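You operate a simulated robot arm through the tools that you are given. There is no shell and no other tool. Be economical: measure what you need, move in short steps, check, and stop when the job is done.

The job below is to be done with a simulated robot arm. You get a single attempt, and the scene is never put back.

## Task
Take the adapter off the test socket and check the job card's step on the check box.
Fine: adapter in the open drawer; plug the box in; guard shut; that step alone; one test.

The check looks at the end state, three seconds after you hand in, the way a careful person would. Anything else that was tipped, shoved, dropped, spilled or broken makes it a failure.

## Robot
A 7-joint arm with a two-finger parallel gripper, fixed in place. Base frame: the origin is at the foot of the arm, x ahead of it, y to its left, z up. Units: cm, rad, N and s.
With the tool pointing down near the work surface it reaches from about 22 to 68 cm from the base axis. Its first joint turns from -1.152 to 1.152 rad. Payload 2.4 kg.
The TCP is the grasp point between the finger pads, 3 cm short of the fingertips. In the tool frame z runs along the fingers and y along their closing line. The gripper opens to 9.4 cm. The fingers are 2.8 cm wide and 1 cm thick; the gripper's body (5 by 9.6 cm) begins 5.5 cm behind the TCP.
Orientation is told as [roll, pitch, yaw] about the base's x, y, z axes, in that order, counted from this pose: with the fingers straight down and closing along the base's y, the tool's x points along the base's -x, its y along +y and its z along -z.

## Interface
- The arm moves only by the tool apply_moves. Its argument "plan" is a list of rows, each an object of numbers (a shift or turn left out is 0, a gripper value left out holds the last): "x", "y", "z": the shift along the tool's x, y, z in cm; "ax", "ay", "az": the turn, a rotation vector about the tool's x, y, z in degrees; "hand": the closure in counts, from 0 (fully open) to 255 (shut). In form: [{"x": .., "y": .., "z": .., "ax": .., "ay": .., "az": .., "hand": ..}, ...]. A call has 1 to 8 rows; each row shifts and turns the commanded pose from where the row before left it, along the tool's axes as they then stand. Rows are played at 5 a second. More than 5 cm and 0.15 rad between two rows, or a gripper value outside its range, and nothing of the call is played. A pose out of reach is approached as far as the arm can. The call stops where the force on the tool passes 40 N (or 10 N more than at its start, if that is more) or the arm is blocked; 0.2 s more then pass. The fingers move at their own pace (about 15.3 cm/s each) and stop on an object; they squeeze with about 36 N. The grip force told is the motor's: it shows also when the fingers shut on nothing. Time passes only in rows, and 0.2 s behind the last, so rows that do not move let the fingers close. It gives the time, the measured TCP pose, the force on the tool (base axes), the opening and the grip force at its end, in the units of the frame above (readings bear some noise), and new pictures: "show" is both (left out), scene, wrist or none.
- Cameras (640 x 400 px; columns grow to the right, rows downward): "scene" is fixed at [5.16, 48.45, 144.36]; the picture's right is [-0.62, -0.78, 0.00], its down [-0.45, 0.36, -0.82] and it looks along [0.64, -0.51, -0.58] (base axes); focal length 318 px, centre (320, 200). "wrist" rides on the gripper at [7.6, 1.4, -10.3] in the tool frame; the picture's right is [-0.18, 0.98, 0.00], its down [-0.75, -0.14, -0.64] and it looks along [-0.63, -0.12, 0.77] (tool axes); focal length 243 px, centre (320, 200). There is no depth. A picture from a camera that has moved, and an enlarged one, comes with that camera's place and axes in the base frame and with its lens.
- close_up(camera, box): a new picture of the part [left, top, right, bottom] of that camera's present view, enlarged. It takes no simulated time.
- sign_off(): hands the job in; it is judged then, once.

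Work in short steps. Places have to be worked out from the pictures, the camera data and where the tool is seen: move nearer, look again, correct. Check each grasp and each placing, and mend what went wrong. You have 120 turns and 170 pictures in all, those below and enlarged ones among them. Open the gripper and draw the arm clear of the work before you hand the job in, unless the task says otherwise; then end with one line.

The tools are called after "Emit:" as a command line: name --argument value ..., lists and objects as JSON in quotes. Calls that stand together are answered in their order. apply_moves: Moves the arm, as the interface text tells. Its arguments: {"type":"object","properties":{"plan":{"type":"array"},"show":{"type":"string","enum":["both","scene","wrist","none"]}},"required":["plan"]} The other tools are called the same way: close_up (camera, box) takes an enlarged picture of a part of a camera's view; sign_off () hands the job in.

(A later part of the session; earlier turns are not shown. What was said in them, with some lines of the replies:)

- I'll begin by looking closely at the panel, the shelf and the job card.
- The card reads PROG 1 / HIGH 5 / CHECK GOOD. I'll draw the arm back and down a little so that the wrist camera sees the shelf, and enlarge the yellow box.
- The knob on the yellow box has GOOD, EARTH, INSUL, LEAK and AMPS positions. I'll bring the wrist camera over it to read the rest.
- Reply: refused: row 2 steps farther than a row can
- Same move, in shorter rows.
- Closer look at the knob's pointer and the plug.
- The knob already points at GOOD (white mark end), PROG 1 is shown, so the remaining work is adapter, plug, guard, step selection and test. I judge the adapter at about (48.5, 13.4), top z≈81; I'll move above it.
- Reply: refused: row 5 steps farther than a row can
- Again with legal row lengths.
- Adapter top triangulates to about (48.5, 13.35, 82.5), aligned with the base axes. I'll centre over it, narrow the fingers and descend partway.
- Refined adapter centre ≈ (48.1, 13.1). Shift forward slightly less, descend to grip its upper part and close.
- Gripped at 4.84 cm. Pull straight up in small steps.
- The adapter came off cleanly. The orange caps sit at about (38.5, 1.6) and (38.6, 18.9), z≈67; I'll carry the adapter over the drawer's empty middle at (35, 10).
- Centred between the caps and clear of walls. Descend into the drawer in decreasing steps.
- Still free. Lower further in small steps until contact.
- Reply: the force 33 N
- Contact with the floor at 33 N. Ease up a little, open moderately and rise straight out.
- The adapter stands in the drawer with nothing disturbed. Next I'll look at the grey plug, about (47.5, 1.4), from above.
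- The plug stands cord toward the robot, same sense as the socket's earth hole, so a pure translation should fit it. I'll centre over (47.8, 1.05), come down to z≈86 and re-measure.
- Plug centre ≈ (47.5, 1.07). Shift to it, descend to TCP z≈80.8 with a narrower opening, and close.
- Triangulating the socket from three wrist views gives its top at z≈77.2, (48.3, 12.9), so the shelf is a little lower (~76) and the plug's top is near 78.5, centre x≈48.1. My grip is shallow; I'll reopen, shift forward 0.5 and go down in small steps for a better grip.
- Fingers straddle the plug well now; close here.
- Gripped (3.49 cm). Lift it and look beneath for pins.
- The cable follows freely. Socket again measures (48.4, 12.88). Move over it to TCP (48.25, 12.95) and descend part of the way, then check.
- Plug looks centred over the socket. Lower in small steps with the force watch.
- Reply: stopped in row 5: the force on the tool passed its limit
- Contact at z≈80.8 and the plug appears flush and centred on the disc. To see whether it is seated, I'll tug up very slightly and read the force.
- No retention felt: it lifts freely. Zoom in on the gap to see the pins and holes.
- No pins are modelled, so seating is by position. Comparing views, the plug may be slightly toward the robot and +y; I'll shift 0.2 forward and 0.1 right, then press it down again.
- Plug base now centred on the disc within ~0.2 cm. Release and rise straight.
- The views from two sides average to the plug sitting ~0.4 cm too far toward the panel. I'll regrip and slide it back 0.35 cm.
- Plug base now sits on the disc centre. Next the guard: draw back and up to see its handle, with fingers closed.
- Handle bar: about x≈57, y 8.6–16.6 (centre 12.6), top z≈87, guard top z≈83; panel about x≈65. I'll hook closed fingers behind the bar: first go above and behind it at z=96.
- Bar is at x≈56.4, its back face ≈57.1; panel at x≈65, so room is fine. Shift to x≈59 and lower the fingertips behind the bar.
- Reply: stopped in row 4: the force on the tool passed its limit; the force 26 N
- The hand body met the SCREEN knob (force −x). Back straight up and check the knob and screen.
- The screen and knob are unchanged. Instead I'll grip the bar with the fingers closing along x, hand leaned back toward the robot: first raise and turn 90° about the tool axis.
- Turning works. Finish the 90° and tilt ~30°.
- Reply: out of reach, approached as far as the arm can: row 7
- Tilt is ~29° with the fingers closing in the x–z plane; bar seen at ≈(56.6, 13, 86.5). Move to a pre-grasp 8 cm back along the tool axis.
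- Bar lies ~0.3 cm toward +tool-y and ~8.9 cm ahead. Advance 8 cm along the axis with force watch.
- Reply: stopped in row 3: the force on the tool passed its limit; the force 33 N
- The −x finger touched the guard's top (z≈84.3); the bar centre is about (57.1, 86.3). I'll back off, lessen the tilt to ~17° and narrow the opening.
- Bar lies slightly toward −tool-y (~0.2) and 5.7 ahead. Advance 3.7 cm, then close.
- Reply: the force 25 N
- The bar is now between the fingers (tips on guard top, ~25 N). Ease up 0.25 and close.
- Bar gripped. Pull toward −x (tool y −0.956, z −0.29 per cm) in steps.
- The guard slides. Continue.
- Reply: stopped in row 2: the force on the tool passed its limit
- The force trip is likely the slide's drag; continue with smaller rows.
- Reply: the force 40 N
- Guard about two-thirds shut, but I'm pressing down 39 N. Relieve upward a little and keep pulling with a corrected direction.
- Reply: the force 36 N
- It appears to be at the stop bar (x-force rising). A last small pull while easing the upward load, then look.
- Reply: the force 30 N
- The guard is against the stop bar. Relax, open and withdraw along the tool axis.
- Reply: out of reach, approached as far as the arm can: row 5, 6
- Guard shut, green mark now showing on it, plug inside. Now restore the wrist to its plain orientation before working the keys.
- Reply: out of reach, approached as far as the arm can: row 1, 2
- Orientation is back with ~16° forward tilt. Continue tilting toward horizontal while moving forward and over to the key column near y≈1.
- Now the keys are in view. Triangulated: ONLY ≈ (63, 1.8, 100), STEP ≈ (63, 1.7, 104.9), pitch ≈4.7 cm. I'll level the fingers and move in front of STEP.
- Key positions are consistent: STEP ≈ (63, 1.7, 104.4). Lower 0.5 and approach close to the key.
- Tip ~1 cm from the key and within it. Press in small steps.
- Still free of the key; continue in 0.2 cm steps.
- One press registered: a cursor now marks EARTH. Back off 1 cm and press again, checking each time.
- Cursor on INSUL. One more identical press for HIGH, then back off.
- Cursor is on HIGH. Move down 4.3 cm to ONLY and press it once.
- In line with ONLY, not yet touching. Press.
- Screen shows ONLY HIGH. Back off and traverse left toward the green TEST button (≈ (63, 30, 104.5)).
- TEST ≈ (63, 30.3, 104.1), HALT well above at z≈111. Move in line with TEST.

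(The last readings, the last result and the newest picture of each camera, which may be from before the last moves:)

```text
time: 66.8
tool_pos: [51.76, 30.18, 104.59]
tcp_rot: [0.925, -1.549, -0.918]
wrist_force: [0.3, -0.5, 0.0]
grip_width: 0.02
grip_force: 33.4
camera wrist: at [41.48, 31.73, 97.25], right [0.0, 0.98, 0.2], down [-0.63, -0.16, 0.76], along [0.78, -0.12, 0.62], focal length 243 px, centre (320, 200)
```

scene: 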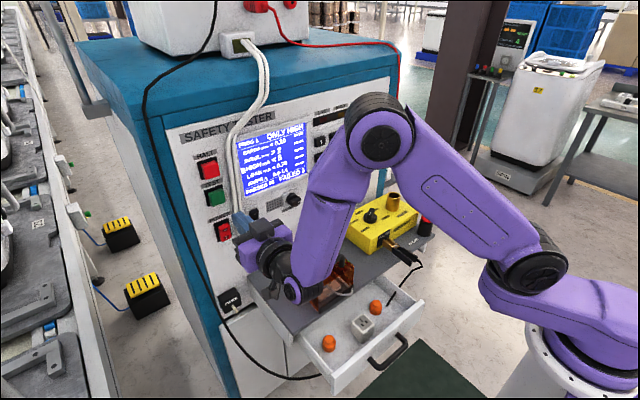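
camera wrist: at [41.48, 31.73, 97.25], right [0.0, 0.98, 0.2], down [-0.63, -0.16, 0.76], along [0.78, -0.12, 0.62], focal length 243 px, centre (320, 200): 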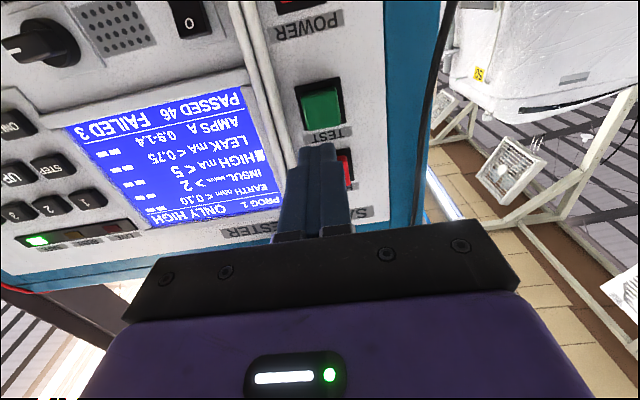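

Aligned; TEST at (62.5, 30.5, 104.0). Approach.

Emit:
apply_moves --plan '[{"z": 3, "x": 0.5, "y": 0.2}, {"z": 3}, {"z": 1}, {}]'

Emit:
close_up --camera "scene" --box '[180, 140, 300, 250]'

```text
time: 67.8
tool_pos: [58.7, 30.69, 104.25]
tcp_rot: [0.932, -1.548, -0.926]
wrist_force: [0.2, -0.5, 0.0]
grip_width: 0.0
grip_force: 33.2
camera wrist: at [48.49, 32.11, 96.68], right [0.0, 0.98, 0.2], down [-0.63, -0.16, 0.76], along [0.78, -0.12, 0.62], focal length 243 px, centre (320, 200)
```

scene: 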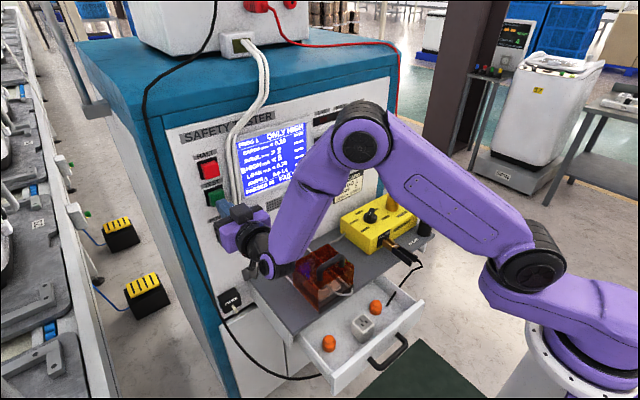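
wrist: 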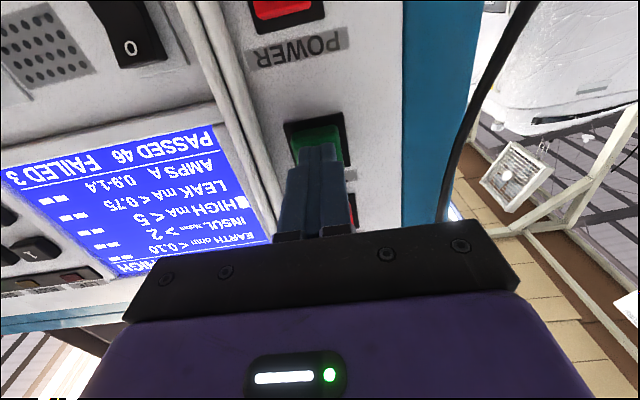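

```text
3.64 times, centred on (240, 195) of scene
camera zoom: at [5.16, 48.45, 144.36], right [-0.62, -0.78, 0.0], down [-0.45, 0.36, -0.82], along [0.64, -0.51, -0.58], focal length 1157 px, centre (611, 218)
```

zoom: 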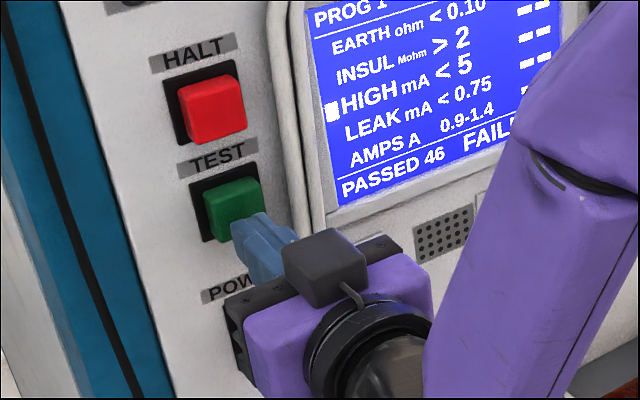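

Before the single test press, a last look at the guard, plug and stop bar.

Emit:
close_up --camera "scene" --box '[285, 240, 365, 305]'

```text
6.15 times, centred on (325, 272) of scene
camera zoom: at [5.16, 48.45, 144.36], right [-0.62, -0.78, 0.0], down [-0.45, 0.36, -0.82], along [0.64, -0.51, -0.58], focal length 1958 px, centre (289, -246)
```

zoom: 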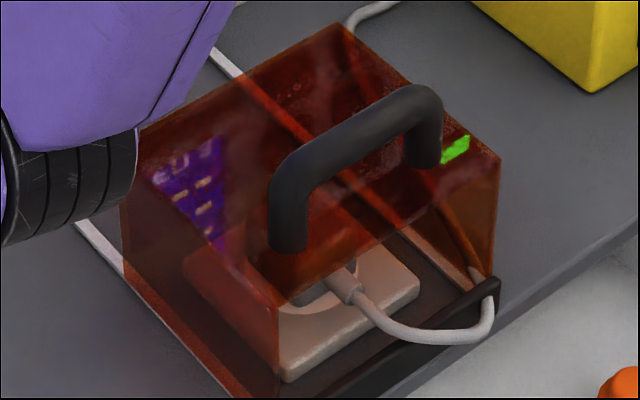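

All in order (green is the SAFE lamp's reflection). Press TEST gently, in small steps.

Emit:
apply_moves --plan '[{"z": 0.3}, {"z": 0.2}, {"z": 0.2}]' --show "none"

Emit:
close_up --camera "scene" --box '[180, 100, 360, 250]'

```text
time: 68.6
tool_pos: [59.34, 30.59, 103.9]
tcp_rot: [0.946, -1.548, -0.939]
wrist_force: [-0.8, 0.1, 0.7]
grip_width: 0.01
grip_force: 32.7
```

```text
2.67 times, centred on (270, 175) of scene
camera zoom: at [5.16, 48.45, 144.36], right [-0.62, -0.78, 0.0], down [-0.45, 0.36, -0.82], along [0.64, -0.51, -0.58], focal length 848 px, centre (453, 267)
```

zoom: 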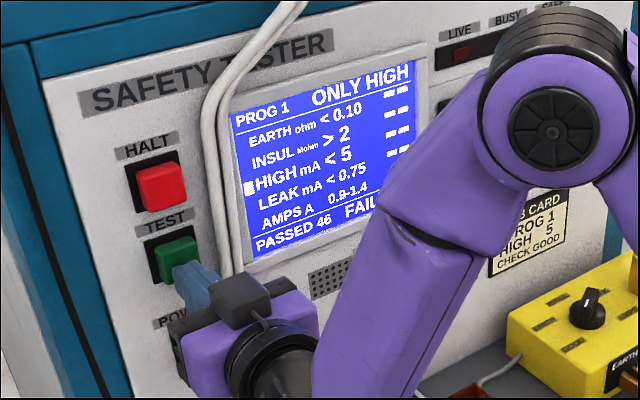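

Not touching yet; continue.

Emit:
apply_moves --plan '[{"z": 0.2}, {"z": 0.2}, {"z": 0.2}]' --show "none"

Emit:
close_up --camera "scene" --box '[180, 100, 360, 250]'

```text
time: 69.4
tool_pos: [59.76, 30.59, 103.78]
tcp_rot: [0.914, -1.549, -0.908]
wrist_force: [-2.1, -0.9, -0.3]
grip_width: 0.02
grip_force: 32.9
```

```text
2.67 times, centred on (270, 175) of scene
camera zoom: at [5.15, 48.45, 144.36], right [-0.62, -0.78, 0.0], down [-0.45, 0.36, -0.82], along [0.64, -0.51, -0.58], focal length 848 px, centre (453, 267)
```

zoom: 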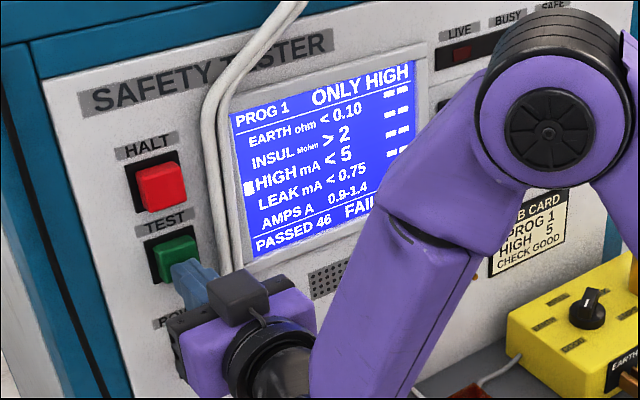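

Light contact (2 N). Press a bit deeper.

Emit:
apply_moves --plan '[{"z": 0.15}, {"z": 0.15}]' --show "none"

Emit:
close_up --camera "scene" --box '[180, 100, 360, 250]'

```text
time: 70.0
tool_pos: [60.13, 30.7, 103.88]
tcp_rot: [0.918, -1.548, -0.911]
wrist_force: [-3.0, -0.3, 0.7]
grip_width: 0.0
grip_force: 33.2
```

```text
2.67 times, centred on (270, 175) of scene
camera zoom: at [5.14, 48.45, 144.36], right [-0.62, -0.78, 0.0], down [-0.45, 0.36, -0.82], along [0.64, -0.51, -0.58], focal length 848 px, centre (453, 267)
```

zoom: 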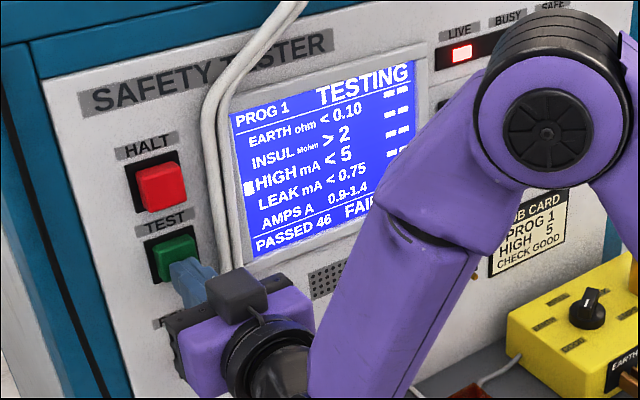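

TESTING with LIVE lit. I'll stay still until the result shows.

Emit:
apply_moves --plan '[{}, {}, {}, {}, {}, {}, {}, {}]' --show "none"

Emit:
apply_moves --plan '[{}, {}, {}, {}, {}, {}, {}, {}]' --show "none"

Emit:
close_up --camera "scene" --box '[180, 100, 360, 250]'

```text
time: 71.8
tool_pos: [60.25, 30.43, 103.97]
tcp_rot: [0.944, -1.549, -0.934]
wrist_force: [-4.9, 0.8, -0.7]
grip_width: 0.0
grip_force: 33.3
```

```text
time: 73.6
tool_pos: [60.14, 30.53, 104.0]
tcp_rot: [0.947, -1.547, -0.938]
wrist_force: [-4.0, 1.1, 0.2]
grip_width: 0.0
grip_force: 32.9
```

```text
2.67 times, centred on (270, 175) of scene
camera zoom: at [5.14, 48.45, 144.36], right [-0.62, -0.78, 0.0], down [-0.45, 0.36, -0.82], along [0.64, -0.51, -0.58], focal length 848 px, centre (453, 267)
```

zoom: 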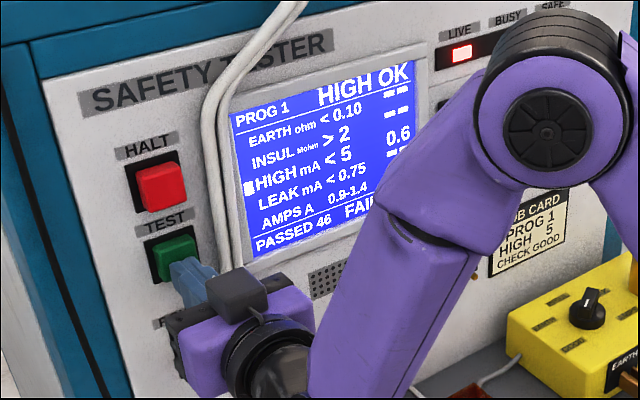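

HIGH OK, 0.6 mA. LIVE is still lit; wait a moment longer before withdrawing.

Emit:
apply_moves --plan '[{}, {}, {}, {}, {}, {}, {}, {}]' --show "none"

Emit:
close_up --camera "scene" --box '[180, 100, 360, 250]'

```text
time: 75.4
tool_pos: [60.09, 30.54, 103.88]
tcp_rot: [0.943, -1.547, -0.934]
wrist_force: [-4.0, 0.9, 0.5]
grip_width: 0.0
grip_force: 33.0
```

```text
2.67 times, centred on (270, 175) of scene
camera zoom: at [5.14, 48.45, 144.36], right [-0.62, -0.78, 0.0], down [-0.45, 0.36, -0.82], along [0.64, -0.51, -0.58], focal length 848 px, centre (453, 267)
```

zoom: 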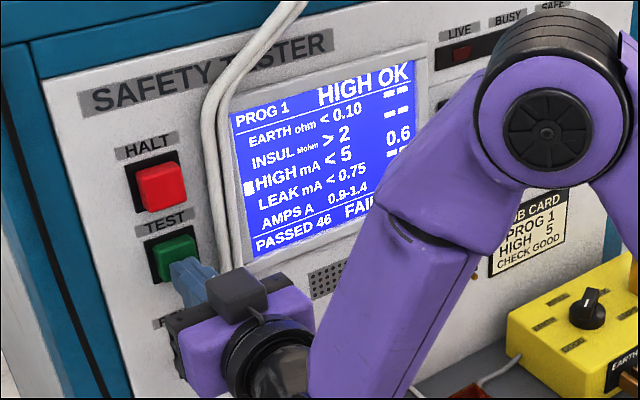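

LIVE is off and HIGH OK stands. Withdraw straight back from the button, then move away and open the gripper.

Emit:
apply_moves --plan '[{"z": -2}, {"z": -4}, {"z": -4}, {"z": -4}, {"x": -3}, {"x": -3}, {"hand": 60}, {}]'

Emit:
close_up --camera "scene" --box '[180, 80, 400, 250]'

Emit:
close_up --camera "scene" --box '[220, 180, 450, 390]'

```text
time: 77.2
tool_pos: [46.25, 30.28, 110.11]
tcp_rot: [0.929, -1.547, -0.92]
wrist_force: [0.3, -0.2, -0.2]
grip_width: 7.17
grip_force: 0.0
camera wrist: at [35.96, 31.66, 102.7], right [-0.01, 0.98, 0.2], down [-0.63, -0.16, 0.76], along [0.78, -0.12, 0.62], focal length 243 px, centre (320, 200)
```

scene: 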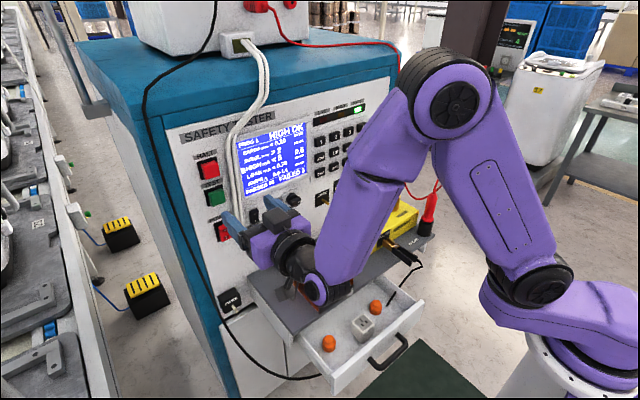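
wrist: 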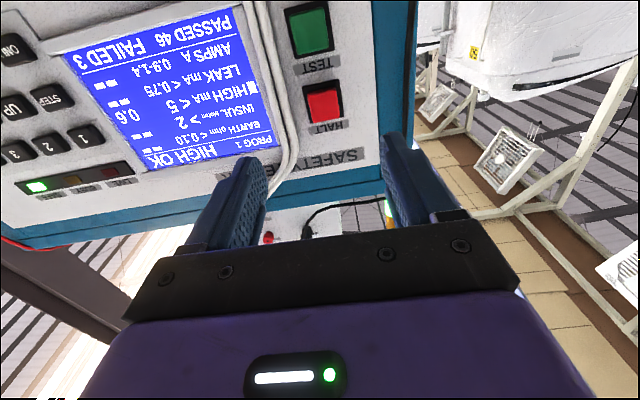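

```text
2.35 times, centred on (290, 165) of scene
camera zoom: at [5.16, 48.45, 144.36], right [-0.62, -0.78, 0.0], down [-0.45, 0.36, -0.82], along [0.64, -0.51, -0.58], focal length 749 px, centre (391, 282)
```

zoom: 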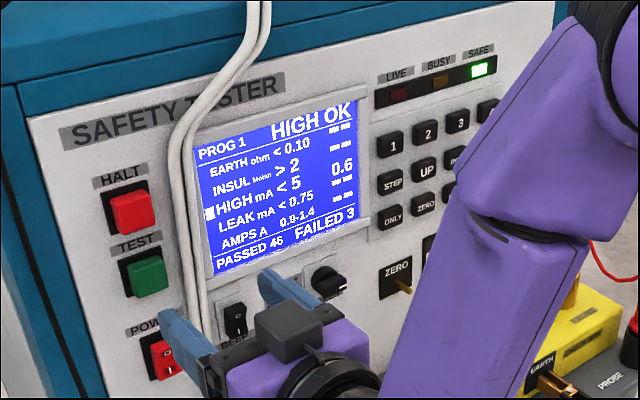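

```text
1.90 times, centred on (335, 285) of scene
camera zoom: at [5.16, 48.45, 144.36], right [-0.62, -0.78, 0.0], down [-0.45, 0.36, -0.82], along [0.64, -0.51, -0.58], focal length 606 px, centre (291, 38)
```

zoom: 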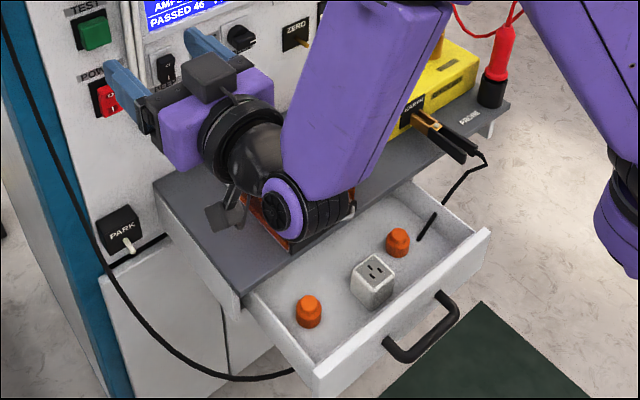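

SAFE lamp back, HIGH OK 0.6. Raise the arm well clear and check the guard one last time.

Emit:
apply_moves --plan '[{"x": -4}, {"x": -4}, {"x": -4}, {"x": -3, "y": -3}, {"y": -4}, {"y": -4}, {}]' --show "scene"

Emit:
close_up --camera "scene" --box '[220, 180, 450, 390]'

```text
time: 78.8
tool_pos: [46.39, 19.04, 124.81]
tcp_rot: [0.937, -1.548, -0.931]
wrist_force: [-0.3, 0.3, 0.3]
grip_width: 7.2
grip_force: 0.1
```

scene: 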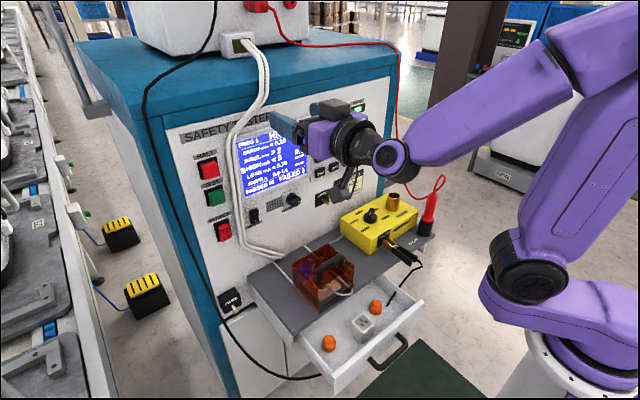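

```text
1.90 times, centred on (335, 285) of scene
camera zoom: at [5.16, 48.45, 144.36], right [-0.62, -0.78, 0.0], down [-0.45, 0.36, -0.82], along [0.64, -0.51, -0.58], focal length 606 px, centre (291, 38)
```

zoom: 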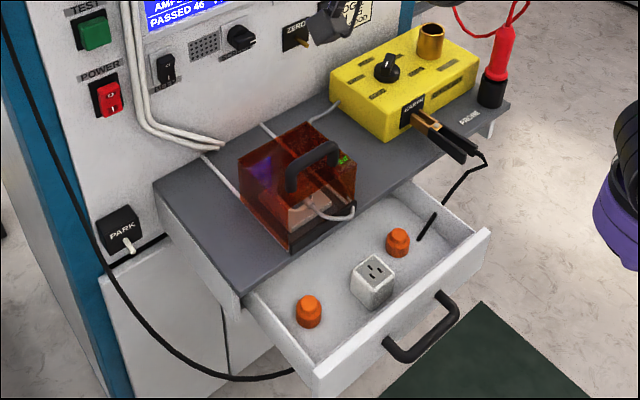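

Adapter is in the drawer, the box is plugged in, the guard is shut, the test has been run, the gripper is open and the arm is clear. Handing in.

Emit:
sign_off

```text
The job is handed in.
```

The job is done and handed in: the adapter is in the open drawer, the check box is plugged in with the guard shut, and one ONLY HIGH test on PROG 1 read HIGH OK at 0.6 mA (limit 5).
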